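You operate a simulated robot arm through the tools that you are given. There is no shell and no other tool.

You are at the controls of a simulated robot arm. One attempt, no reset.

Task
Put things in order on the surface of the long work table. At the end: the orange leader bracket stands on top of the grey slab printed pouch; one of the metal cylinders from the surface of the long work table is on top of the green sample case; the white flag marker stands where the yellow test cylinder stood; the round metal cap stands on top of the clear dust canister; the yellow test cylinder stands where the orange leader bracket stood; whatever was shut is shut again. Leave all else as you found it, and nothing knocked over.

It is judged by the outcome, as a careful person would: the job done as asked, and still so three seconds after it is handed in. It fails if anything else is knocked over, pushed out of place, dropped, spilled or broken. A push-on lid holds only when it is set on centred and level and pressed home; a screw cap is set on level and turned clockwise until tight.

Robot
A 7-joint arm with a two-finger parallel gripper, fixed in place. Base frame: the origin is on the floor under the middle of its stand, x ahead of it, y to its left, z up; the work surface is at about z = 0.8. Lengths are in m, angles in degrees, forces in N, time in s.
With the tool pointing down near the work surface it reaches from about 0.24 to 0.68 m from the base axis. Its first joint turns from -66.0 to 66.0 degrees. Payload 2.4 kg.
Tool frame: the origin (TCP) lies between the finger pads and is the grasp point; the fingertips stand 0.03 m ahead of it; z points along the fingers, y is the line along which they close. Largest opening 0.094 m; finger width 0.028, thickness 0.01; the body of the gripper, 0.05 by 0.096 m, starts 0.055 m behind the TCP.
Orientation is told as [roll, pitch, yaw] about the base's x, y, z axes, in that order, counted from this pose: with the fingers straight down and closing along the base's y, the tool's x points along the base's -x, its y along +y and its z along -z.

Tools
- The arm moves only by the tool jog_arm. Its arguments are lists of equal length, an entry for each row: "delta_pos": the shift along the base's x, y, z in units of 40 mm (1.0 is 40 mm), a list of three; "turn": the turn, a rotation vector about the base's x, y, z in units of 4 degrees (1.0 is 4 degrees), a list of three; "jaw": the opening, from 0 (shut) to 1 (fully open). In form: {"delta_pos": [[x, y, z], ...], "turn": [[wx, wy, wz], ...], "jaw": [jaw, ...]}. A call has 1 to 20 rows; each row shifts and turns the commanded pose from where the row before left it. A call with a number of a shift or a turn outside -1 to 1 is refused whole. A row lasts 0.2 s, in which the tool goes at most 0.05 m and 8.6 degrees; a call with a longer step from one row to the next is refused whole, and so is a gripper value outside its range. A pose out of reach is approached as far as the arm can. The call stops where the force on the tool passes 40 N (or 10 N more than at its start, if that is more) or the arm is blocked; 0.2 s more then pass. The fingers move at their own pace (about 0.153 m/s each) and stop on an object; they squeeze with about 36 N. The grip force told is the motor's: it shows also when the fingers shut on nothing. Time passes only in rows, and 0.2 s behind the last, so rows that do not move let the fingers close. It gives the time, the measured TCP pose, the force on the tool (base axes), the opening and the grip force at its end, in the units of the frame above (readings bear some noise), with the torque about the TCP (base axes, N m) and any sound that the robot's microphone picked up.
- Cameras (640 x 400 px; columns grow to the right, rows downward): "scene" is fixed at [0.0539, 0.4978, 1.4334]; the picture's right is [-0.49, -0.87, 0.00], its down [-0.57, 0.32, -0.75] and it looks along [0.66, -0.37, -0.66] (base axes); focal length 318 px, centre (320, 200). "wrist" rides on the gripper at [0.076, 0.014, -0.102] in the tool frame; the picture's right is [-0.18, 0.98, 0.00], its down [-0.75, -0.14, -0.64] and it looks along [-0.63, -0.12, 0.77] (tool axes); focal length 243 px, centre (320, 200).
- camera(camera): a new picture of that camera. The clock stands still meanwhile.
- point_at(camera, pixels): for up to 12 pixels [column, row] of the newest picture of that camera ("zoom" is the newest enlarged one), the place [x, y, z] in the base frame of the surface seen there, good to about 0.002 m. The clock stands still meanwhile.
- zoom(camera, box): a new picture of the part [left, top, right, bottom] of that camera's present view, enlarged. The clock stands still meanwhile.
- close_job(): hands the job in; it is judged then, once.

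Leave the gripper open and the arm clear of the work at the hand-in unless told otherwise.

The tools are called after "Request:" as name(argument=value, ...) on one line, values as JSON. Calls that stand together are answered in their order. jog_arm: Moves the arm, as the interface text tells. Its arguments: {"type":"object","properties":{"delta_pos":{"type":"array","items":{"type":"array","items":{"type":"number"}}},"turn":{"type":"array","items":{"type":"array","items":{"type":"number"}}},"jaw":{"type":"array","items":{"type":"number"}}},"required":["delta_pos","turn","jaw"]} The other tools are called the same way: camera (camera) takes a picture; point_at (camera, pixels) gives the place of the surface under pixels of a picture; zoom (camera, box) takes an enlarged picture of a part of a camera's view; close_job () hands the job in.

At the start:

```text
t: 0.0
tool_pos: [0.3282, -0.0809, 1.1689]
tool_rot: [0.0, -0.1, 0.0]
force: [-0.4, -0.6, 0.0]
moment: [0.01, -0.02, 0.01]
opening: 0.0939
grip_force: 0.1
```

scene: 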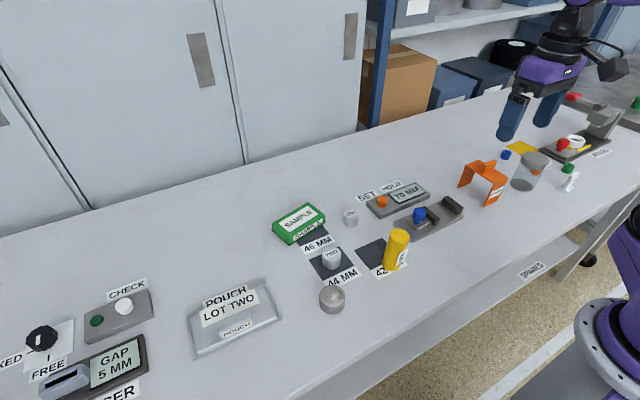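
wrist: 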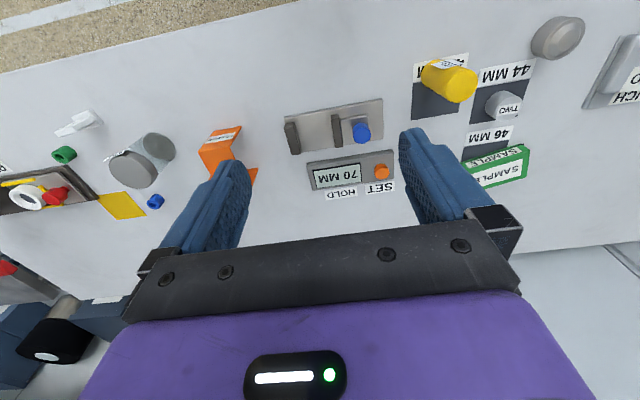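

I see the long table with all the items. I'll first enlarge several parts of the scene view to identify the objects.

Request:
zoom(camera="scene", box=[440, 80, 640, 205])

Request:
zoom(camera="scene", box=[260, 160, 480, 320])

Request:
zoom(camera="scene", box=[0, 260, 300, 400])

```text
3.20 times, centred on (540, 142) of scene
```

zoom: 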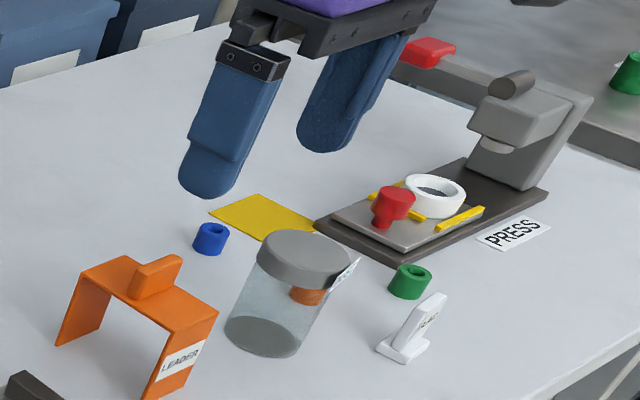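

```text
2.50 times, centred on (370, 240) of scene
```

zoom: 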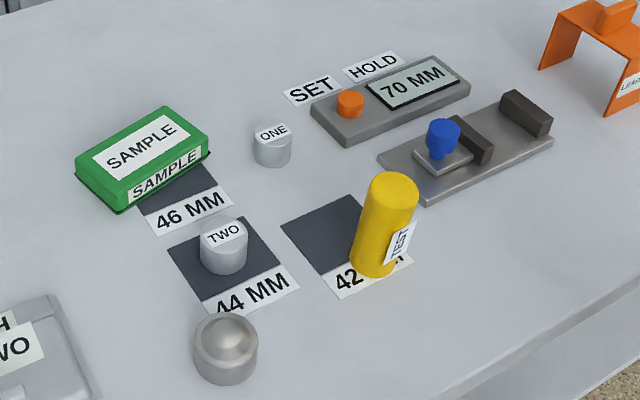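

```text
2.13 times, centred on (150, 330) of scene
```

zoom: 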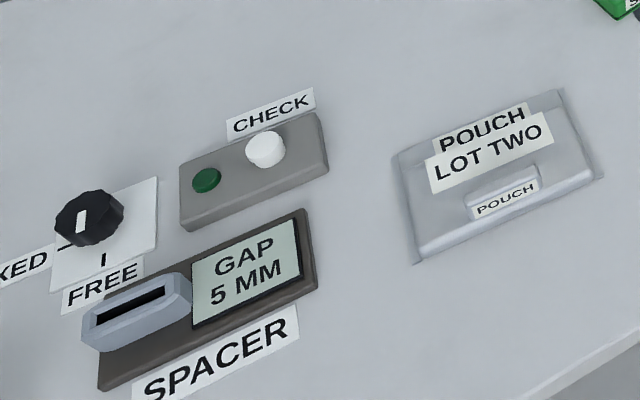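

Zoom 3 shows the pouch with its raised tab. I'll measure its surface points and then the others.

Request:
point_at(camera="zoom", pixels=[[398, 158], [555, 95], [595, 178], [420, 255], [430, 170], [545, 130], [505, 190], [475, 205], [540, 188], [500, 160], [560, 165], [360, 240]])

Request:
point_at(camera="scene", pixels=[[332, 292], [331, 310], [331, 255], [350, 214], [300, 215], [320, 205], [280, 230], [300, 236], [398, 236], [392, 262], [500, 160], [540, 158]])

```text
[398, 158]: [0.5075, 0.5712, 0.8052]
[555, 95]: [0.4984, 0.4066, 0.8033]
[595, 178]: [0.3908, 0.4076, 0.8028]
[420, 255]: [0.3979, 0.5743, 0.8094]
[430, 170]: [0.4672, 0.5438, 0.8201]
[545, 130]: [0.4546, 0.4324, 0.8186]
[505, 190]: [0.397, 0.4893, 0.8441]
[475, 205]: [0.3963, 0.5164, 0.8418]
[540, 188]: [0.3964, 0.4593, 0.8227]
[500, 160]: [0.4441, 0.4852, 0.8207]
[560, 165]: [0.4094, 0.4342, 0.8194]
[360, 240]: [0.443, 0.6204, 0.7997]
```

```text
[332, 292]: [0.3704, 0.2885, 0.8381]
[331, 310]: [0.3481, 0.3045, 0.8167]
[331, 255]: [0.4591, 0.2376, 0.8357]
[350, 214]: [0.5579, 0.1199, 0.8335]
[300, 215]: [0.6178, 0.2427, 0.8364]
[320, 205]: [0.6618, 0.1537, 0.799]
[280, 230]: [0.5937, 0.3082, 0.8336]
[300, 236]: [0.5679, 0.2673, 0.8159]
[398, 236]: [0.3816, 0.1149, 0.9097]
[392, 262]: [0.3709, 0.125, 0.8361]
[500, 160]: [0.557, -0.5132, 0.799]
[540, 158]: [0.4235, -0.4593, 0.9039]
```

Next I'll look at the wrist view of the canister, bracket, flag and cap enlarged.

Request:
zoom(camera="wrist", box=[0, 90, 260, 250])

Request:
zoom(camera="wrist", box=[380, 0, 640, 200])

```text
2.46 times, centred on (130, 170) of wrist
```

zoom: 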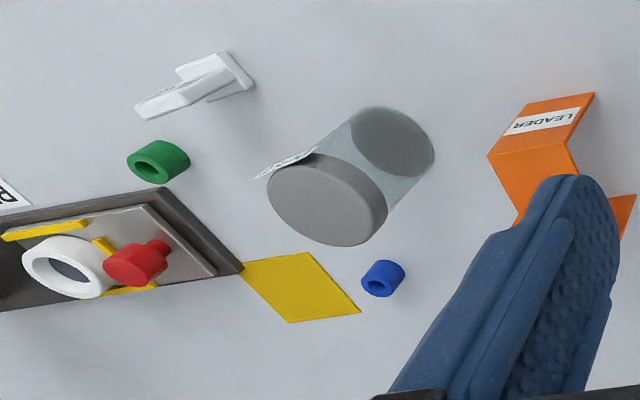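

```text
2.00 times, centred on (510, 100) of wrist
```

zoom: 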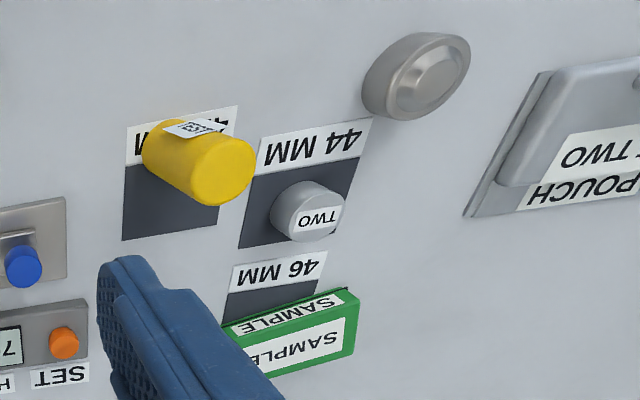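

The canister has a grey lid on it, and the cap has a domed top. I'll move the arm high toward the right side (y about -0.36) for a better wrist view of the bracket, canister and flag.

Request:
jog_arm(delta_pos=[[0, -1, 0], [0, -1, 0], [0, -1, 0], [0, -1, 0], [0, -1, 0], [0, -1, 0], [0, -1, 0], [0, 0, 0]], turn=[[0, 0, 0], [0, 0, 0], [0, 0, 0], [0, 0, 0], [0, 0, 0], [0, 0, 0], [0, 0, 0], [0, 0, 0]], jaw=[1, 1, 1, 1, 1, 1, 1, 1])

Request:
camera(camera="wrist")

Request:
camera(camera="scene")

```text
t: 1.8
tool_pos: [0.326, -0.3609, 1.1679]
tool_rot: [-0.1, 0.0, -0.1]
force: [-0.2, -0.9, 0.4]
moment: [0.01, -0.01, -0.02]
opening: 0.0942
grip_force: 0.1
```

```text
taken
```

wrist: 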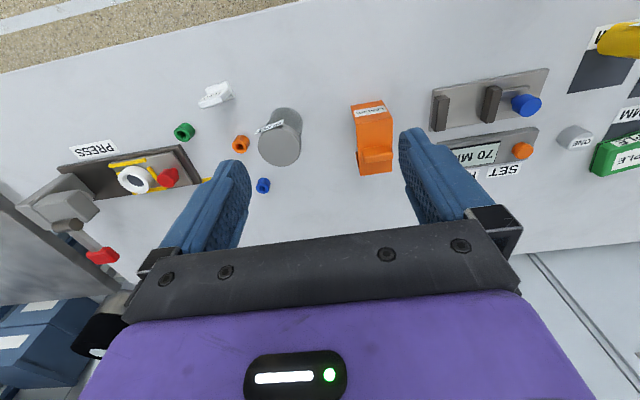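

```text
taken
```

scene: 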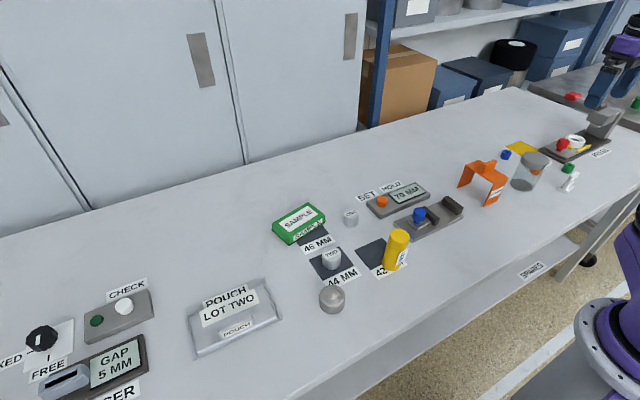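

The orange ring is behind the canister, separate from it. I'll enlarge the canister, bracket and flag in the wrist view.

Request:
zoom(camera="wrist", box=[150, 60, 410, 220])

Request:
point_at(camera="zoom", pixels=[[510, 115], [600, 110], [510, 265], [605, 270], [530, 230], [580, 235], [320, 205], [270, 220], [370, 200], [320, 260], [320, 150], [310, 125]])

Request:
point_at(camera="wrist", pixels=[[215, 92], [222, 88], [205, 100], [228, 97], [236, 84], [210, 104], [263, 186], [240, 144], [184, 132], [300, 152], [265, 150], [340, 150]])

```text
2.46 times, centred on (280, 140) of wrist
```

zoom: 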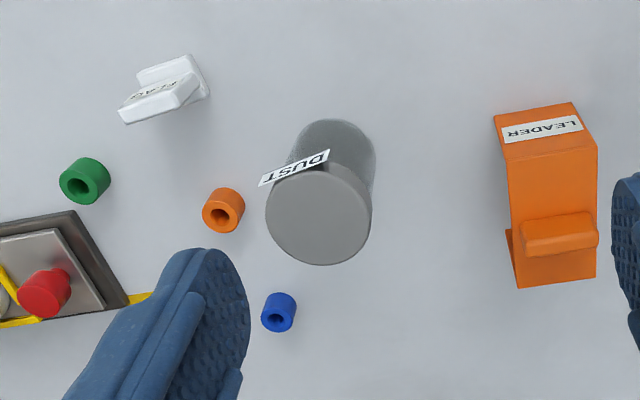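

```text
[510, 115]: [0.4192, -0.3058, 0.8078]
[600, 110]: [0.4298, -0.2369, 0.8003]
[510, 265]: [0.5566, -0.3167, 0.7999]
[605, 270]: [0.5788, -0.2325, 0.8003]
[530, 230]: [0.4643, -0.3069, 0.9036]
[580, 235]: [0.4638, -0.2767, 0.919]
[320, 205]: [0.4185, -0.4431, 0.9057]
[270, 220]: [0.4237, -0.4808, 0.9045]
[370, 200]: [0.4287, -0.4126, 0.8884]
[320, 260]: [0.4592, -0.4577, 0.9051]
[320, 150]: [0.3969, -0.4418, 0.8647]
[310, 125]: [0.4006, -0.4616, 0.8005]
```

```text
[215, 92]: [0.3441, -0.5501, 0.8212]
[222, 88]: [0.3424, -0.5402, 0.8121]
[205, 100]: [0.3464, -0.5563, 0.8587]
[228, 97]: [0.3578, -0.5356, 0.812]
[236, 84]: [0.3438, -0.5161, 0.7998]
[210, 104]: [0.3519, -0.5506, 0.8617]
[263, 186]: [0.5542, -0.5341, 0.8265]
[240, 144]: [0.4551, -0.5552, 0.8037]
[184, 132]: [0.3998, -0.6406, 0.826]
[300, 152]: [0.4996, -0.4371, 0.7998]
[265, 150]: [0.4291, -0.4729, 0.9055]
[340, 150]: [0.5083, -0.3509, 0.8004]
```

Now a closer look at the bracket, canister and flag in the unobstructed scene camera, with points on them.

Request:
zoom(camera="scene", box=[445, 140, 545, 215])

Request:
point_at(camera="zoom", pixels=[[205, 160], [105, 155], [240, 200], [360, 215], [365, 260], [320, 330], [85, 270], [215, 150], [285, 110], [250, 165], [170, 180], [300, 205]])

Request:
zoom(camera="scene", box=[500, 135, 600, 200])

Request:
point_at(camera="zoom", pixels=[[425, 235], [440, 200], [430, 255], [400, 315], [460, 330], [180, 130], [130, 120], [330, 160], [230, 95], [215, 155], [110, 330], [250, 200]])

```text
5.33 times, centred on (495, 178) of scene
```

zoom: 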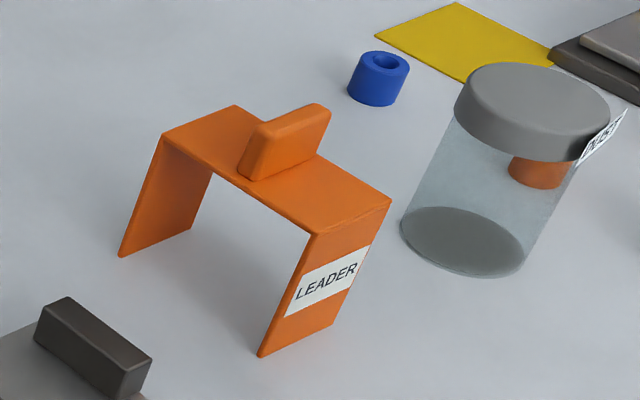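

```text
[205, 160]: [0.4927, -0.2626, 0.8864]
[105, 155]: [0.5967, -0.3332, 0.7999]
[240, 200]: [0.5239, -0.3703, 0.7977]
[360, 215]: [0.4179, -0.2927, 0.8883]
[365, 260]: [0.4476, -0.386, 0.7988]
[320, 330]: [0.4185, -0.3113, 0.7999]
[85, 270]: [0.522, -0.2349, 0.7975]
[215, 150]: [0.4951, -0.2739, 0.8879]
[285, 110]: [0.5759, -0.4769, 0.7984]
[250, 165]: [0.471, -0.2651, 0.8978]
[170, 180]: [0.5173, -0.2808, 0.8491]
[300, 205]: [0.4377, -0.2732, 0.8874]
```

```text
6.15 times, centred on (550, 168) of scene
```

zoom: 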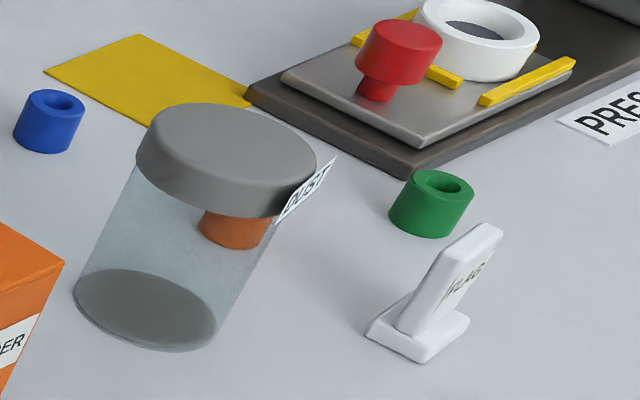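

```text
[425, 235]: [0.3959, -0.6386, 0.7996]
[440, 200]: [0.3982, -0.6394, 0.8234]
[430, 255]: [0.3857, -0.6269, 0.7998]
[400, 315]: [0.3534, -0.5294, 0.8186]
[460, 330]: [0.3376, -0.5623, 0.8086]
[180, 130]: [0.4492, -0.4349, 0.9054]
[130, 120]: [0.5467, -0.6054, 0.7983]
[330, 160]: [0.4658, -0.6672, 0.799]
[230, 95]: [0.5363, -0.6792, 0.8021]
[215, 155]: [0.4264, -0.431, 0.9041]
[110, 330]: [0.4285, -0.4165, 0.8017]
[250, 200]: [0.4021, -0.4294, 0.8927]
```

The bracket is an inverted U with a grip tab on its deck. Next I'll swing the arm left (y about +0.36) at height to inspect the pouch, cap, green case and cylinders.

Request:
jog_arm(delta_pos=[[0, 1, 0], [0, 1, 0], [0, 1, 0], [0, 1, 0], [0, 1, 0], [0, 1, 0], [0, 1, 0], [0, 1, 0], [0, 1, 0], [0, 1, 0], [0, 1, 0], [0, 1, 0], [0, 1, 0], [0, 1, 0], [0, 1, 0], [0, 1, 0], [0, 1, 0], [0, 1, 0], [0, 0, 0]], turn=[[0, 0, 0], [0, 0, 0], [0, 0, 0], [0, 0, 0], [0, 0, 0], [0, 0, 0], [0, 0, 0], [0, 0, 0], [0, 0, 0], [0, 0, 0], [0, 0, 0], [0, 0, 0], [0, 0, 0], [0, 0, 0], [0, 0, 0], [0, 0, 0], [0, 0, 0], [0, 0, 0], [0, 0, 0]], jaw=[1, 1, 1, 1, 1, 1, 1, 1, 1, 1, 1, 1, 1, 1, 1, 1, 1, 1, 1])

Request:
camera(camera="wrist")

```text
t: 5.8
tool_pos: [0.3284, 0.3619, 1.1662]
tool_rot: [0.0, 0.0, 0.0]
force: [0.0, 0.6, -0.1]
moment: [0.01, 0.0, 0.0]
opening: 0.0938
grip_force: 0.0
```

```text
taken
```

wrist: 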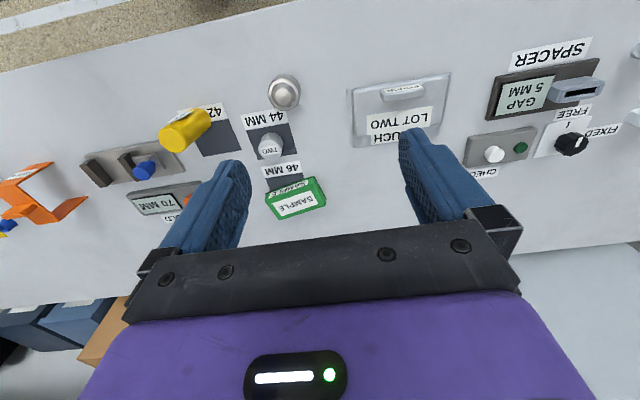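

I'll enlarge the pouch and the cap/cylinders/case in this view and take points.

Request:
zoom(camera="wrist", box=[335, 60, 465, 160])

Request:
point_at(camera="zoom", pixels=[[75, 165], [95, 150], [230, 130], [410, 110], [240, 150], [400, 135], [300, 190], [300, 90], [500, 200], [120, 300], [550, 110], [460, 260]])

Request:
zoom(camera="wrist", box=[200, 60, 340, 230])

Request:
point_at(camera="zoom", pixels=[[280, 215], [250, 220], [310, 205], [285, 245], [270, 195], [335, 75], [300, 80], [375, 75], [370, 110], [340, 330], [420, 300], [350, 365]])

```text
4.00 times, centred on (400, 110) of wrist
```

zoom: 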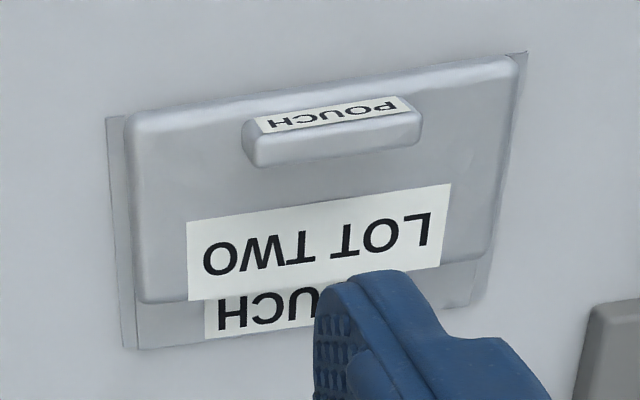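

```text
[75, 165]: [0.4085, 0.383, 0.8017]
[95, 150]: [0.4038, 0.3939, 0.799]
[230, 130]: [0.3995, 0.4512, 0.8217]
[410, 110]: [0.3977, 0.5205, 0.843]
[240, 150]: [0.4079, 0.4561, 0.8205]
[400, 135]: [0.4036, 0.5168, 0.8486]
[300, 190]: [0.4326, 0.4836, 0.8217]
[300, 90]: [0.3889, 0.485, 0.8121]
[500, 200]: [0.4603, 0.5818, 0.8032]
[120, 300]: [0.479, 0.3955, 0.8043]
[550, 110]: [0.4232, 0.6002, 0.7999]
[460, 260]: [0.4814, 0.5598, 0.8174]
```

```text
2.35 times, centred on (270, 145) of wrist
```

zoom: 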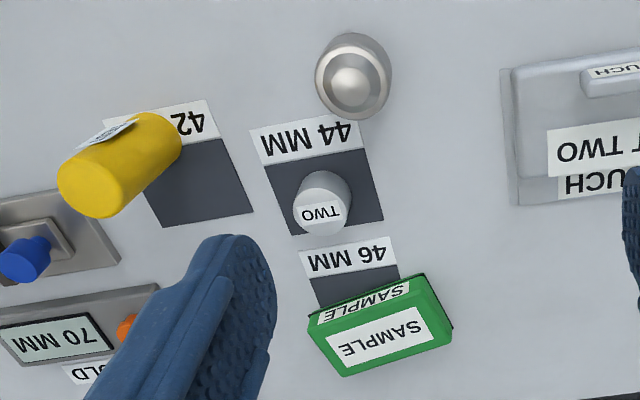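

```text
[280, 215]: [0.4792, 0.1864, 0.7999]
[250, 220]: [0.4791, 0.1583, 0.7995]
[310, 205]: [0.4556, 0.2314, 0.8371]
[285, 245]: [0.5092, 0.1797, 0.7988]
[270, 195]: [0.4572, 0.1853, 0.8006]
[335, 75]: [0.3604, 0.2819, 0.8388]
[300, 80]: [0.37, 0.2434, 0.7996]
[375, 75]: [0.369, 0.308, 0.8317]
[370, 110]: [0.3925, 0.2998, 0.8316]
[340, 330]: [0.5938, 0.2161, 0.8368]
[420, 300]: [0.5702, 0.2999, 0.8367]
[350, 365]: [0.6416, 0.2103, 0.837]
```

The pouch is a slab (top at z about 0.821) with a ridge near x 0.40, on a thin rim. I'll lower and shift left for a closer look at it; clear of everything at fingertip z of about 0.96.

Request:
jog_arm(delta_pos=[[-0.1, 0.7, -0.8], [-0.1, 0.7, -0.8], [-0.1, 0.7, -0.8], [-0.1, 0.7, -0.8], [-0.1, 0.7, -0.8], [0, 0, 0]], turn=[[0, 0, 0], [0, 0, 0], [0, 0, 0], [0, 0, 0], [0, 0, 0], [0, 0, 0]], jaw=[1, 1, 1, 1, 1, 1])

Request:
camera(camera="wrist")

```text
t: 7.2
tool_pos: [0.3064, 0.4993, 1.0059]
tool_rot: [-0.1, 0.0, -0.1]
force: [0.2, 0.6, -0.8]
moment: [0.0, 0.04, -0.01]
opening: 0.0941
grip_force: 0.0
```

```text
taken
```

wrist: 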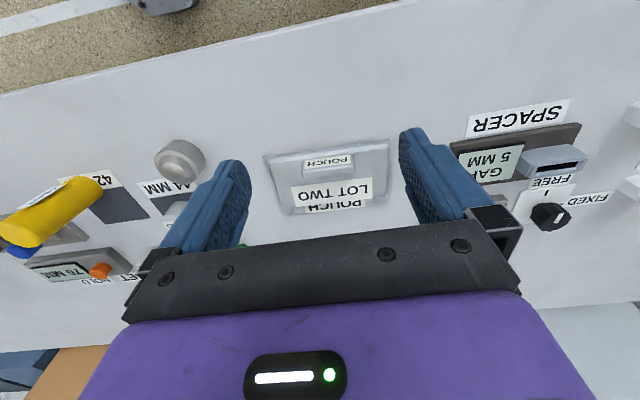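

I'll enlarge the pouch between the fingers and take points at its edges.

Request:
zoom(camera="wrist", box=[255, 125, 405, 225])

Request:
point_at(camera="zoom", pixels=[[60, 140], [80, 150], [100, 340], [120, 320], [200, 130], [430, 120], [205, 185], [420, 170], [560, 90], [545, 100], [530, 310], [520, 290]])

```text
4.00 times, centred on (330, 175) of wrist
```

zoom: 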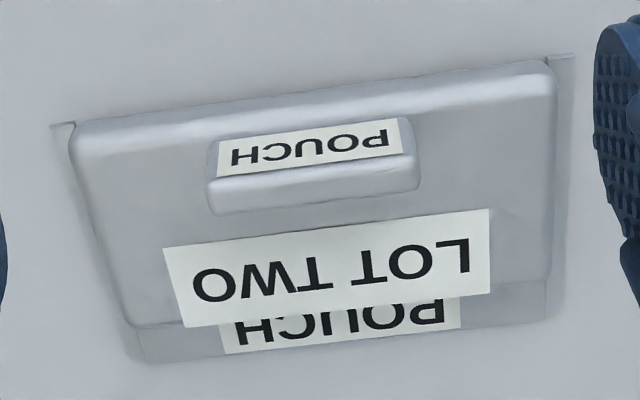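

```text
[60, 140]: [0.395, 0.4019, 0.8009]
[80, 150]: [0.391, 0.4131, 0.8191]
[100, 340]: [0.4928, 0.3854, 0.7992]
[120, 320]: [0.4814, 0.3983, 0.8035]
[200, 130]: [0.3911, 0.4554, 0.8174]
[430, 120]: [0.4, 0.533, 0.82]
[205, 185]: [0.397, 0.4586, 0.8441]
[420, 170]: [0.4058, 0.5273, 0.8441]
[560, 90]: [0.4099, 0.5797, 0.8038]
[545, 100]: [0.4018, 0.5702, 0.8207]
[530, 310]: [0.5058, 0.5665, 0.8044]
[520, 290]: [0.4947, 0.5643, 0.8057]
```

More points on the ridge and the slab's far edge.

Request:
point_at(camera="zoom", pixels=[[300, 135], [300, 150], [300, 165], [300, 180], [300, 195], [300, 208], [300, 225], [150, 240], [150, 300], [150, 325], [150, 345], [320, 120]])

Request:
point_at(camera="zoom", pixels=[[530, 270], [535, 200], [545, 150], [110, 250], [95, 200], [500, 275], [300, 330], [300, 355], [520, 80], [100, 130], [330, 90], [330, 100]])

```text
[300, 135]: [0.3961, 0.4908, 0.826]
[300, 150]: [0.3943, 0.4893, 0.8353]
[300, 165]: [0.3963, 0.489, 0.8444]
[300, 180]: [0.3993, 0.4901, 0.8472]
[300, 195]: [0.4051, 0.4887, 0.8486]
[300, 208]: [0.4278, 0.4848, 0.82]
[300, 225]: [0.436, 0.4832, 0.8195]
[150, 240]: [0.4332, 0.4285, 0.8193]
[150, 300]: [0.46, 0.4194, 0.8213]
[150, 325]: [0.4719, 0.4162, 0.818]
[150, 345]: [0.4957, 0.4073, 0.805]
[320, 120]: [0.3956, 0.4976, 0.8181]
```

```text
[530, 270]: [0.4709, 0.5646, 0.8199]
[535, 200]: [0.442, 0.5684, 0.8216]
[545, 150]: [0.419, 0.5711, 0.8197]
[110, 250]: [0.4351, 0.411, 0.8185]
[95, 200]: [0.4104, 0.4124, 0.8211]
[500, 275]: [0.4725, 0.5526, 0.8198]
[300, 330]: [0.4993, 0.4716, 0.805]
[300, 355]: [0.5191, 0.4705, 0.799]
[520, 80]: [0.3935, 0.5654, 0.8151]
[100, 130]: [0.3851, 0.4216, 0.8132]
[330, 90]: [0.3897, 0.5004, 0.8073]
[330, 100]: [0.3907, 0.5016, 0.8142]
```

The pouch slab spans x 0.387–0.478, y 0.41–0.571, with a ridge at x 0.395–0.408, y 0.456–0.527. The bracket will be able to straddle the ridge. I'll now traverse to the bracket at this height (tips at 0.976, all items below 0.92).

Request:
jog_arm(delta_pos=[[0, -1, 0], [0, -1, 0], [0, -1, 0], [0, -1, 0], [0, -1, 0], [0, -1, 0], [0, -1, 0], [0, -1, 0], [0, -1, 0], [0, -1, 0], [0, -1, 0], [0, -1, 0], [0, -1, 0], [0, -1, 0], [0, -1, 0], [0, -1, 0], [0, -1, 0], [0, -1, 0], [0, -1, 0], [0, 0, 0]], turn=[[0, 0, 0], [0, 0, 0], [0, 0, 0], [0, 0, 0], [0, 0, 0], [0, 0, 0], [0, 0, 0], [0, 0, 0], [0, 0, 0], [0, 0, 0], [0, 0, 0], [0, 0, 0], [0, 0, 0], [0, 0, 0], [0, 0, 0], [0, 0, 0], [0, 0, 0], [0, 0, 0], [0, 0, 0], [0, 0, 0]], jaw=[1, 1, 1, 1, 1, 1, 1, 1, 1, 1, 1, 1, 1, 1, 1, 1, 1, 1, 1, 1])

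Request:
camera(camera="wrist")

```text
t: 11.4
tool_pos: [0.3048, -0.2599, 1.0086]
tool_rot: [0.1, 0.0, -0.1]
force: [-0.4, 0.6, 0.3]
moment: [0.03, 0.01, 0.02]
opening: 0.0942
grip_force: 0.0
```

```text
taken
```

wrist: 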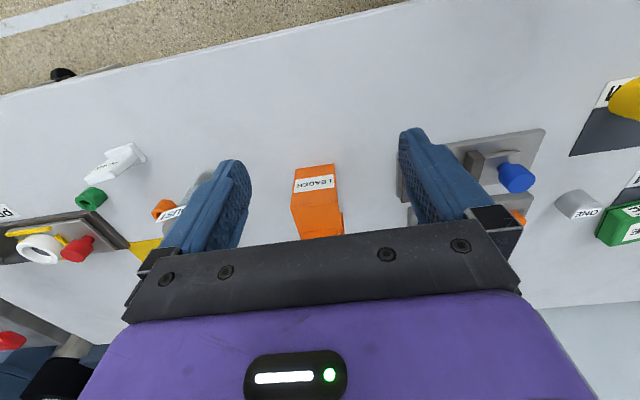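

The bracket is partly hidden by the gripper body; I'll raise by 0.1 m to see its deck and tab.

Request:
jog_arm(delta_pos=[[0, 0, 1], [0, 0, 1], [0, 0, 0.5], [0, 0, 0]], turn=[[0, 0, 0], [0, 0, 0], [0, 0, 0], [0, 0, 0]], jaw=[1, 1, 1, 1])

Request:
zoom(camera="wrist", box=[255, 130, 405, 230])

```text
t: 12.4
tool_pos: [0.308, -0.2593, 1.1084]
tool_rot: [-0.1, -0.1, 0.0]
force: [-0.1, -0.2, 0.1]
moment: [0.0, 0.04, -0.02]
opening: 0.0939
grip_force: 0.0
```

```text
4.00 times, centred on (330, 180) of wrist
```

zoom: 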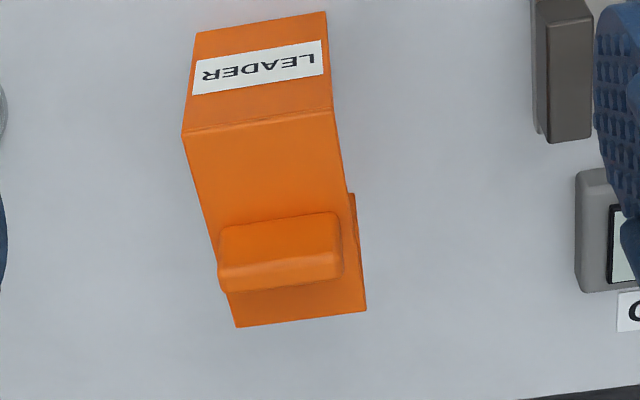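

Now points on the bracket: leg foot corners, deck edges and tab.

Request:
point_at(camera="zoom", pixels=[[200, 38], [320, 18], [190, 130], [328, 112], [240, 320], [360, 304], [225, 240], [335, 222], [228, 275], [335, 262], [280, 250], [280, 280]])

Request:
point_at(camera="zoom", pixels=[[240, 310], [330, 300], [222, 225], [345, 205], [280, 215], [280, 225], [280, 235], [280, 262], [280, 270], [345, 245], [235, 260], [215, 200]])

```text
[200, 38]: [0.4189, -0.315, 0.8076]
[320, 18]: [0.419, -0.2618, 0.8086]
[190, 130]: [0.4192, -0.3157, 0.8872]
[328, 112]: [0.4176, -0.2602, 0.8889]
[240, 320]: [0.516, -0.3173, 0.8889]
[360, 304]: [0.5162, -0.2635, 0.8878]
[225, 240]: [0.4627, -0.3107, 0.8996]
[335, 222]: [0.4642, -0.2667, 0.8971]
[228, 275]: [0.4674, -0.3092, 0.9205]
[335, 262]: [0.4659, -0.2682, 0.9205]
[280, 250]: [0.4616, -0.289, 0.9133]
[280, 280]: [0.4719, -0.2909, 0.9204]
```

```text
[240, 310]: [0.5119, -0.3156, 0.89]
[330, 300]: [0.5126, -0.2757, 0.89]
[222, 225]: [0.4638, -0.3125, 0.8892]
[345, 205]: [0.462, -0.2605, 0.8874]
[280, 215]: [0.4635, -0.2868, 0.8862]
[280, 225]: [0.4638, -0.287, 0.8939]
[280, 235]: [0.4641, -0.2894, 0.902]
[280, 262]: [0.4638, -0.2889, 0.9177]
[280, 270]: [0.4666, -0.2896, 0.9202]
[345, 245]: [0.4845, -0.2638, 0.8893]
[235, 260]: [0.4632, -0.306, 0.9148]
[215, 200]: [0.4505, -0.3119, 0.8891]
```

The bracket is axis-aligned: x 0.418–0.517, y −0.317 to −0.261, deck z 0.888; the tab is at x 0.463–0.473, y −0.311 to −0.267, top z 0.9205. I'll turn the tool by −90° about z and come above the tab, so that the fingers close along x across the thin tab.

Request:
jog_arm(delta_pos=[[0.2, -0.037, -0.1], [0.2, -0.037, -0.1], [0.2, -0.037, -0.1], [0.2, -0.037, -0.1], [0.2, -0.037, -0.1], [0.2, -0.037, -0.1], [0.2, -0.037, -0.1], [0.2, -0.037, -0.1], [0.2, -0.037, -0.1], [0.2, -0.037, -0.1], [0.2, -0.037, -0.1], [0.2, -0.037, -0.1], [0.2, -0.037, -0.1], [0.2, -0.037, -0.1], [0.2, -0.037, -0.1], [0.2, -0.037, -0.1], [0.2, -0.037, -0.1], [0.2, -0.037, -0.1], [0.2, -0.037, -0.1], [0.2, -0.037, -0.1]], turn=[[0, 0, -1], [0, 0, -1], [0, 0, -1], [0, 0, -1], [0, 0, -1], [0, 0, -1], [0, 0, -1], [0, 0, -1], [0, 0, -1], [0, 0, -1], [0, 0, -1], [0, 0, -1], [0, 0, -1], [0, 0, -1], [0, 0, -1], [0, 0, -1], [0, 0, -1], [0, 0, -1], [0, 0, -1], [0, 0, -1]], jaw=[1, 1, 1, 1, 1, 1, 1, 1, 1, 1, 1, 1, 1, 1, 1, 1, 1, 1, 1, 1])

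Request:
jog_arm(delta_pos=[[0, 0, 0], [0, 0, 0], [0, 0, 0], [0, 0, 0]], turn=[[0, 0, -1], [0, 0, -1], [0, 0, -0.5], [0, 0, 0]], jaw=[1, 1, 1, 1])

Request:
camera(camera="wrist")

Request:
camera(camera="scene")

```text
t: 16.6
tool_pos: [0.4692, -0.2915, 1.0302]
tool_rot: [0.0, -0.1, -80.1]
force: [0.1, 0.0, 0.4]
moment: [-0.03, 0.0, 0.03]
opening: 0.0943
grip_force: 0.1
```

```text
t: 17.6
tool_pos: [0.4688, -0.2916, 1.0286]
tool_rot: [0.0, 0.0, -90.1]
force: [0.9, -0.3, -0.6]
moment: [0.02, 0.01, 0.03]
opening: 0.094
grip_force: 0.1
```

```text
taken
```

wrist: 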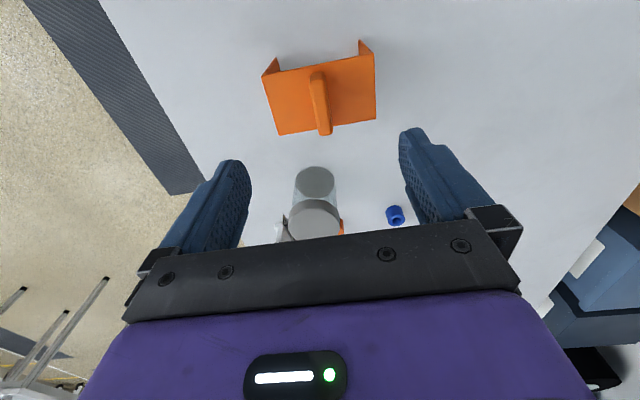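

```text
taken
```

scene: 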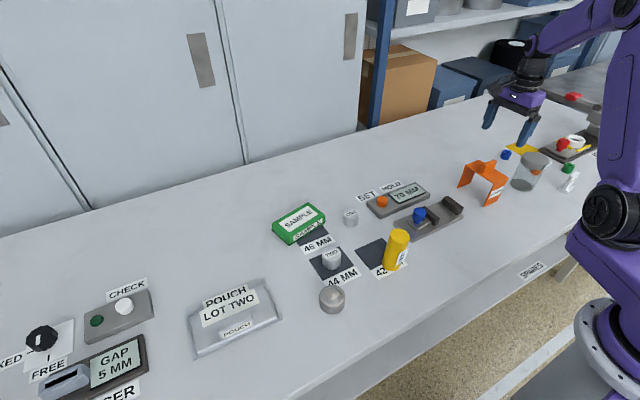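

Yaw reads −90°. I'll re-measure the tab from this side (wrist pixel about (320,100)).

Request:
zoom(camera="wrist", box=[255, 30, 390, 145])

Request:
point_at(camera="zoom", pixels=[[275, 190], [300, 185], [270, 250], [290, 250], [310, 250], [300, 330], [320, 370], [335, 340], [325, 220], [80, 300], [540, 280], [110, 370]])

```text
3.48 times, centred on (322, 88) of wrist
```

zoom: 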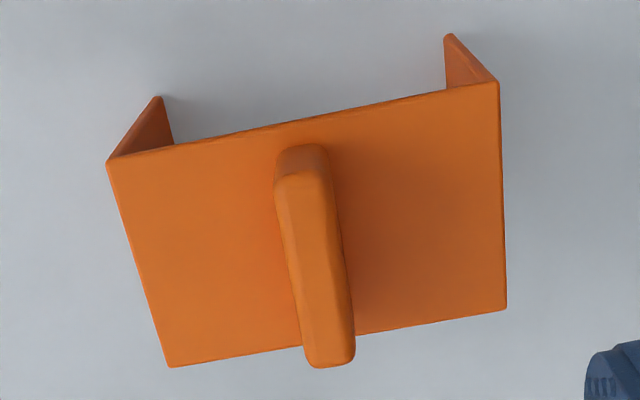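

```text
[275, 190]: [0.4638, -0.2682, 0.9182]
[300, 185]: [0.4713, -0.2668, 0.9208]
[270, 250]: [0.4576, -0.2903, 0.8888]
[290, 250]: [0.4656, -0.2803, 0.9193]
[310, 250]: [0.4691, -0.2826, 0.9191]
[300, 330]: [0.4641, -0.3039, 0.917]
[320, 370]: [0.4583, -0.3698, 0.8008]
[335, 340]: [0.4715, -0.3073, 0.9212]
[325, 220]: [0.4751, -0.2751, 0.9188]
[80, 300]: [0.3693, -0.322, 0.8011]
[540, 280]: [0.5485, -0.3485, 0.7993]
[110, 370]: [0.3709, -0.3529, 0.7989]
```

The tab is centred at about (0.469, −0.289), top 0.920. I'm descending to TCP z 0.923 (tips 5 mm above the deck), then I'll check before closing.

Request:
jog_arm(delta_pos=[[0, 0.06, -0.8], [0, 0, -0.8], [0, 0, -0.6], [0, 0, -0.44], [0, 0, 0]], turn=[[0, 0, 0], [0, 0, 0], [0, 0, 0], [0, 0, 0], [0, 0, 0]], jaw=[1, 1, 1, 1, 1])

Request:
zoom(camera="scene", box=[430, 100, 590, 220])

```text
t: 18.8
tool_pos: [0.4695, -0.2876, 0.922]
tool_rot: [0.0, 0.0, -90.0]
force: [0.0, 0.9, 0.6]
moment: [0.02, 0.01, -0.02]
opening: 0.0939
grip_force: 0.1
```

```text
3.33 times, centred on (510, 160) of scene
```

zoom: 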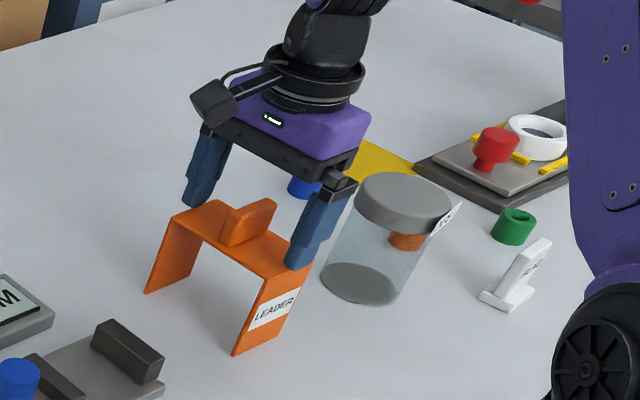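

The fingers straddle the tab just above the deck. Closing the jaws on the tab.

Request:
jog_arm(delta_pos=[[0, 0, 0], [0, 0, 0], [0, 0, 0], [0, 0, 0]], turn=[[0, 0, 0], [0, 0, 0], [0, 0, 0], [0, 0, 0]], jaw=[0, 0, 0, 0])

```text
t: 19.8
tool_pos: [0.4688, -0.2883, 0.9219]
tool_rot: [-0.1, 0.0, -90.0]
force: [0.3, 0.9, 0.5]
moment: [0.04, -0.02, 0.02]
opening: 0.0177
grip_force: 35.9
```

The jaws stopped at 0.0177 with 36 N: the tab is held. Lifting straight up 0.16 m.

Request:
jog_arm(delta_pos=[[0, 0, 0.3], [0, 0, 0.6], [0, 0, 1], [0, 0, 1], [0, 0, 1], [0, 0, 0.1], [0, 0, 0]], turn=[[0, 0, 0], [0, 0, 0], [0, 0, 0], [0, 0, 0], [0, 0, 0], [0, 0, 0], [0, 0, 0]], jaw=[0, 0, 0, 0, 0, 0, 0])

Request:
camera(camera="scene")

```text
t: 21.4
tool_pos: [0.4685, -0.2898, 1.0851]
tool_rot: [0.0, 0.0, -90.0]
force: [-0.6, 0.3, -1.7]
moment: [0.03, 0.0, 0.03]
opening: 0.0176
grip_force: 35.9
```

```text
taken
```

scene: 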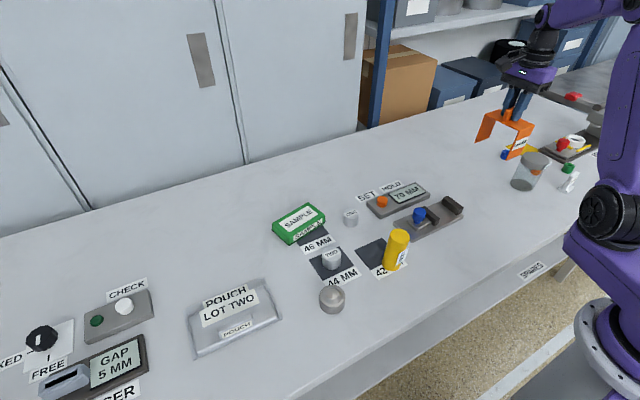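

The bracket is held level, its bottom at about z 0.963. I'll carry it to above the pouch (0.435, 0.49) while turning +90°.

Request:
jog_arm(delta_pos=[[-0.04, 0.97, 0], [-0.04, 0.97, 0], [-0.04, 0.97, 0], [-0.04, 0.97, 0], [-0.04, 0.97, 0], [-0.04, 0.97, 0], [-0.04, 0.97, 0], [-0.04, 0.97, 0], [-0.04, 0.97, 0], [-0.04, 0.97, 0], [-0.04, 0.97, 0], [-0.04, 0.97, 0], [-0.04, 0.97, 0], [-0.04, 0.97, 0], [-0.04, 0.97, 0], [-0.04, 0.97, 0], [-0.04, 0.97, 0], [-0.04, 0.97, 0], [-0.04, 0.97, 0], [-0.04, 0.97, 0]], turn=[[0, 0, 1], [0, 0, 1], [0, 0, 1], [0, 0, 1], [0, 0, 1], [0, 0, 1], [0, 0, 1], [0, 0, 1], [0, 0, 1], [0, 0, 1], [0, 0, 1], [0, 0, 1], [0, 0, 1], [0, 0, 1], [0, 0, 1], [0, 0, 1], [0, 0, 1], [0, 0, 1], [0, 0, 1], [0, 0, 1]], jaw=[0, 0, 0, 0, 0, 0, 0, 0, 0, 0, 0, 0, 0, 0, 0, 0, 0, 0, 0, 0])

Request:
jog_arm(delta_pos=[[0, 0, 0], [0, 0, 0], [0, 0, 0], [0, 0, 0]], turn=[[0, 0, 1], [0, 0, 1], [0, 0, 0.5], [0, 0, 0]], jaw=[0, 0, 0, 0])

Request:
camera(camera="scene")

Request:
camera(camera="wrist")

```text
t: 25.6
tool_pos: [0.4363, 0.484, 1.085]
tool_rot: [0.0, 0.0, -10.0]
force: [-0.3, 0.4, -1.0]
moment: [-0.02, 0.02, 0.01]
opening: 0.018
grip_force: 36.6
```

```text
t: 26.6
tool_pos: [0.4357, 0.4855, 1.0848]
tool_rot: [0.0, -0.1, 0.1]
force: [0.3, 0.3, -0.3]
moment: [-0.01, 0.01, -0.03]
opening: 0.0177
grip_force: 35.9
```

```text
taken
```

scene: 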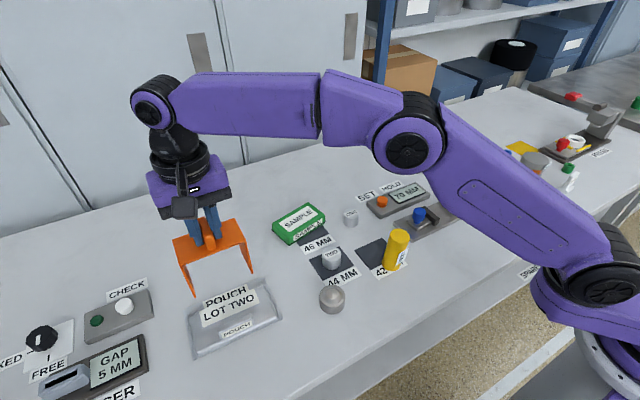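

```text
taken
```

wrist: 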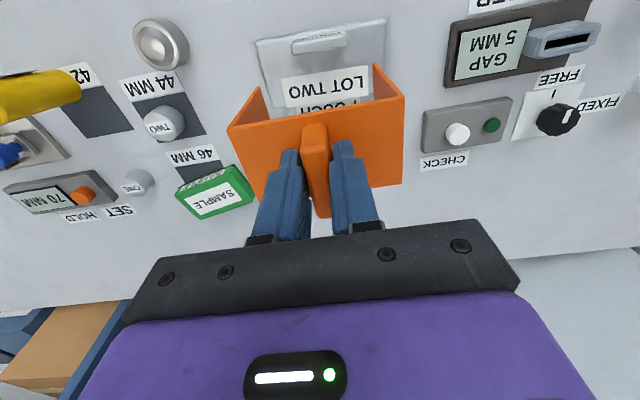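

The bracket is above the pouch, legs left and right of the ridge. I'll check the carried bracket's corners against the pouch before lowering.

Request:
point_at(camera="wrist", pixels=[[232, 128], [402, 98], [265, 195], [400, 180], [318, 135], [262, 92], [378, 70]])

```text
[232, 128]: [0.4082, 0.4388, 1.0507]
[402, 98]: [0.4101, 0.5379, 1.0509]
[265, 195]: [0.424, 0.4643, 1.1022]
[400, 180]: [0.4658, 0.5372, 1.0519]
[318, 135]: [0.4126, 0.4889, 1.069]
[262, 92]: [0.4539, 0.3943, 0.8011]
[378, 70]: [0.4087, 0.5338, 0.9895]
```

Bracket spans x 0.408–0.466, y 0.4375–0.538. Shifting y by +3 mm and lowering to just above the slab (TCP z 0.949).

Request:
jog_arm(delta_pos=[[-0.03, 0.08, -0.8], [0, 0, -0.8], [0, 0, -0.8], [0, 0, -0.6], [0, 0, -0.4], [0, 0, 0]], turn=[[0, 0, 0], [0, 0, 0], [0, 0, 0], [0, 0, 0], [0, 0, 0], [0, 0, 0]], jaw=[0, 0, 0, 0, 0, 0])

Request:
zoom(camera="scene", box=[140, 220, 300, 360])

Request:
camera(camera="wrist")

```text
t: 28.0
tool_pos: [0.4329, 0.4909, 0.9465]
tool_rot: [0.1, 0.0, 0.0]
force: [-1.2, -0.9, -0.4]
moment: [0.0, 0.01, 0.02]
opening: 0.0175
grip_force: 36.2
```

```text
2.86 times, centred on (220, 290) of scene
```

zoom: 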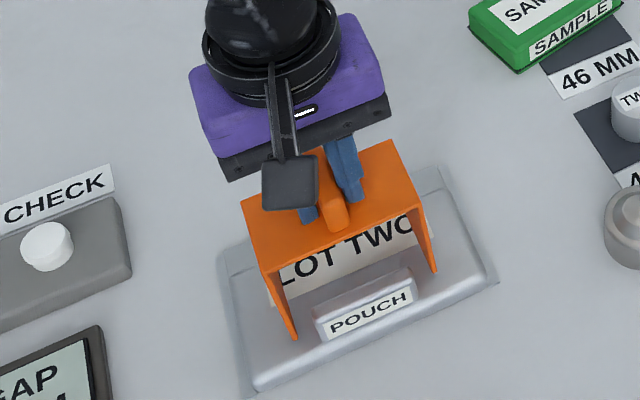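

```text
taken
```

wrist: 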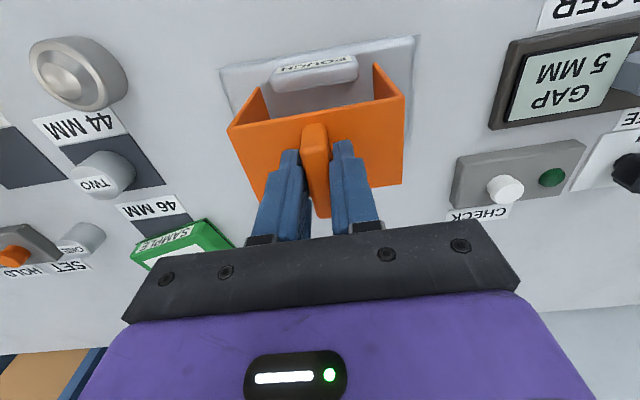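

Legs are poised just above the slab, either side of the ridge. Lowering by 1 mm steps and watching the force.

Request:
jog_arm(delta_pos=[[0, 0, -0.025], [0, 0, -0.025], [0, 0, -0.025], [0, 0, 0]], turn=[[0, 0, 0], [0, 0, 0], [0, 0, 0], [0, 0, 0]], jaw=[0, 0, 0, 0])

```text
t: 29.0
tool_pos: [0.4342, 0.4904, 0.9441]
tool_rot: [0.0, -0.1, 0.0]
force: [0.0, 0.2, -0.8]
moment: [0.02, 0.0, -0.02]
opening: 0.0178
grip_force: 35.6
```

No contact yet. Lowering another few millimetres in 1 mm steps.

Request:
jog_arm(delta_pos=[[0, 0, -0.025], [0, 0, -0.025], [0, 0, 0]], turn=[[0, 0, 0], [0, 0, 0], [0, 0, 0]], jaw=[0, 0, 0])

```text
t: 29.8
tool_pos: [0.4341, 0.4912, 0.942]
tool_rot: [0.0, -0.1, 0.0]
force: [-0.2, 0.5, 0.7]
moment: [-0.02, -0.07, 0.04]
opening: 0.0175
grip_force: 36.4
```

Force is still near zero; one more millimetre.

Request:
jog_arm(delta_pos=[[0, 0, -0.025], [0, 0, 0]], turn=[[0, 0, 0], [0, 0, 0]], jaw=[0, 0])

```text
t: 30.4
tool_pos: [0.434, 0.491, 0.9424]
tool_rot: [0.2, -0.2, 0.0]
force: [-1.8, 0.6, 5.2]
moment: [-0.04, 0.02, 0.02]
opening: 0.0178
grip_force: 36.2
```

The upward force of about 5 N shows the legs rest on the slab. Opening the jaws slightly first (to about 0.04 m).

Request:
jog_arm(delta_pos=[[0, 0, 0], [0, 0, 0], [0, 0, 0]], turn=[[0, 0, 0], [0, 0, 0], [0, 0, 0]], jaw=[0.35, 0.5, 0.5])

Request:
zoom(camera="scene", box=[140, 220, 300, 360])

```text
t: 31.2
tool_pos: [0.4335, 0.4906, 0.9408]
tool_rot: [0.1, 0.1, 0.0]
force: [0.1, 0.6, 0.2]
moment: [0.0, -0.02, 0.01]
opening: 0.0472
grip_force: 0.0
```

```text
2.86 times, centred on (220, 290) of scene
```

zoom: 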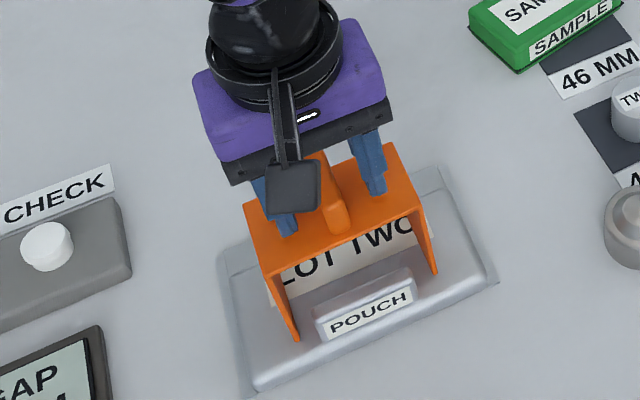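

The bracket stands on its own on the slab. Rising straight up 0.14 m.

Request:
jog_arm(delta_pos=[[0, 0, 0.4], [0, 0, 0.8], [0, 0, 1], [0, 0, 1], [0, 0, 0.3], [0, 0, 0]], turn=[[0, 0, 0], [0, 0, 0], [0, 0, 0], [0, 0, 0], [0, 0, 0], [0, 0, 0]], jaw=[0.5, 0.5, 0.5, 0.5, 1, 1])

Request:
camera(camera="scene")

Request:
zoom(camera="scene", box=[360, 210, 440, 280])

Request:
point_at(camera="zoom", pixels=[[300, 190], [240, 190], [370, 180], [300, 160], [310, 230], [310, 400], [230, 480], [345, 470], [220, 300], [390, 300], [310, 350], [300, 480]])

```text
t: 32.6
tool_pos: [0.4331, 0.491, 1.0838]
tool_rot: [0.1, 0.0, -0.1]
force: [0.1, 0.7, 0.7]
moment: [-0.01, -0.02, 0.03]
opening: 0.0939
grip_force: 0.0
```

```text
taken
```

scene: 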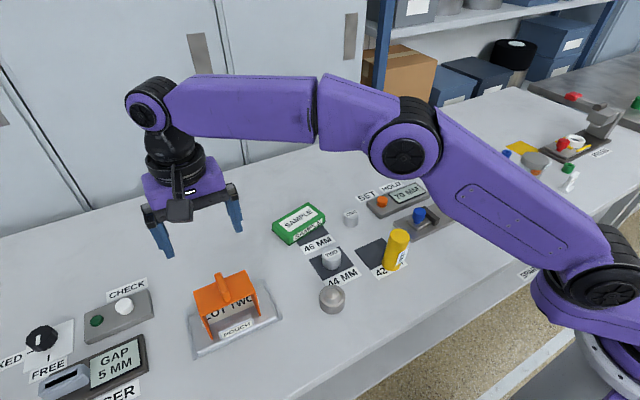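

```text
5.71 times, centred on (400, 245) of scene
```

zoom: 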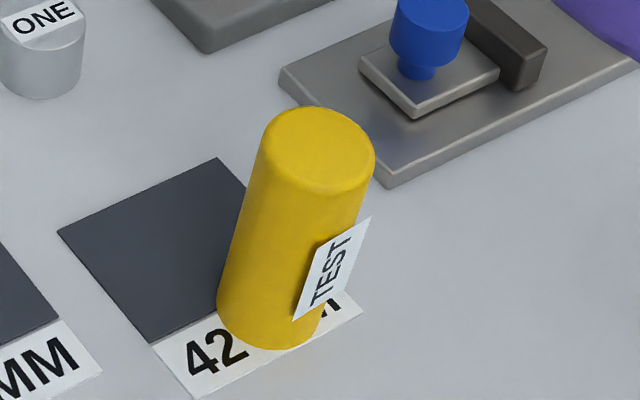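

```text
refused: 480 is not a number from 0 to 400
```

The bracket stands on the pouch, upright. Now points on the yellow cylinder (zoom pixels at its top and side).

Request:
point_at(camera="zoom", pixels=[[315, 155], [275, 140], [360, 145], [315, 115], [315, 185], [270, 250], [260, 300], [235, 310], [310, 330], [265, 335], [280, 345], [350, 170]])

```text
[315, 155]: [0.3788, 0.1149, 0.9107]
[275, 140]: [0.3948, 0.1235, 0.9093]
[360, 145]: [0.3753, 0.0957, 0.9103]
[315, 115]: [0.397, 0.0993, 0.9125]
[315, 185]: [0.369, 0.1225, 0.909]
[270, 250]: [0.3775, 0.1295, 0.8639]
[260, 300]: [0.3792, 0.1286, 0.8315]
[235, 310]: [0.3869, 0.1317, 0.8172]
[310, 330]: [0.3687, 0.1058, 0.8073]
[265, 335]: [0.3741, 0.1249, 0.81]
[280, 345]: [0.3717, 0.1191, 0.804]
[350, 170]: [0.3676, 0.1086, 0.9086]
```

The yellow cylinder's top centre is about (0.383, 0.110), z 0.91. I'll bring the wrist camera near it for a second measurement.

Request:
jog_arm(delta_pos=[[-0.45, -0.97, -0.06], [-0.45, -0.97, -0.06], [-0.45, -0.97, -0.06], [-0.45, -0.97, -0.06], [-0.45, -0.97, -0.06], [-0.45, -0.97, -0.06], [-0.45, -0.97, -0.06], [-0.45, -0.97, -0.06], [-0.45, -0.97, -0.06], [0, 0, 0]], turn=[[0, 0, 0], [0, 0, 0], [0, 0, 0], [0, 0, 0], [0, 0, 0], [0, 0, 0], [0, 0, 0], [0, 0, 0], [0, 0, 0], [0, 0, 0]], jaw=[1, 1, 1, 1, 1, 1, 1, 1, 1, 1])

Request:
camera(camera="wrist")

```text
t: 34.8
tool_pos: [0.2745, 0.1416, 1.0565]
tool_rot: [0.0, 0.0, 0.0]
force: [0.1, -0.4, -0.7]
moment: [0.0, -0.02, 0.0]
opening: 0.0941
grip_force: 0.1
```

```text
taken
```

wrist: 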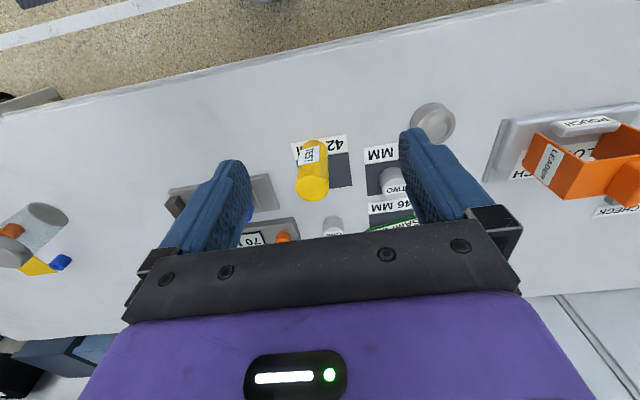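

I'll enlarge the yellow cylinder here (wrist pixel about (312,170)).

Request:
zoom(camera="wrist", box=[270, 120, 370, 220])

Request:
point_at(camera="wrist", pixels=[[313, 187], [300, 190], [325, 184], [313, 177], [313, 197], [305, 145], [322, 143], [312, 155], [300, 160], [326, 165]])

```text
4.00 times, centred on (320, 170) of wrist
```

zoom: 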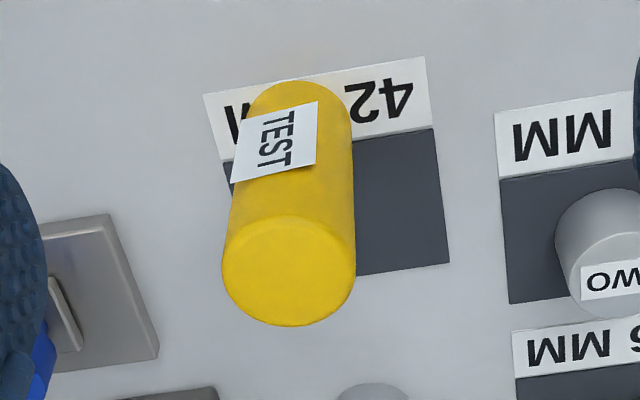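

```text
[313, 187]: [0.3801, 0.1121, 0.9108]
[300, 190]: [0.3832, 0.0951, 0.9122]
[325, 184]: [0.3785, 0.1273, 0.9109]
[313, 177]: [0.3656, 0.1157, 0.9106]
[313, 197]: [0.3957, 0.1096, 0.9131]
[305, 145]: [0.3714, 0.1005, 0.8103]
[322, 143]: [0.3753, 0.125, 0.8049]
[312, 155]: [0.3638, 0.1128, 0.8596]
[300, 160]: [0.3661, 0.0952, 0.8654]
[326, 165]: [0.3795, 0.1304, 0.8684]
```

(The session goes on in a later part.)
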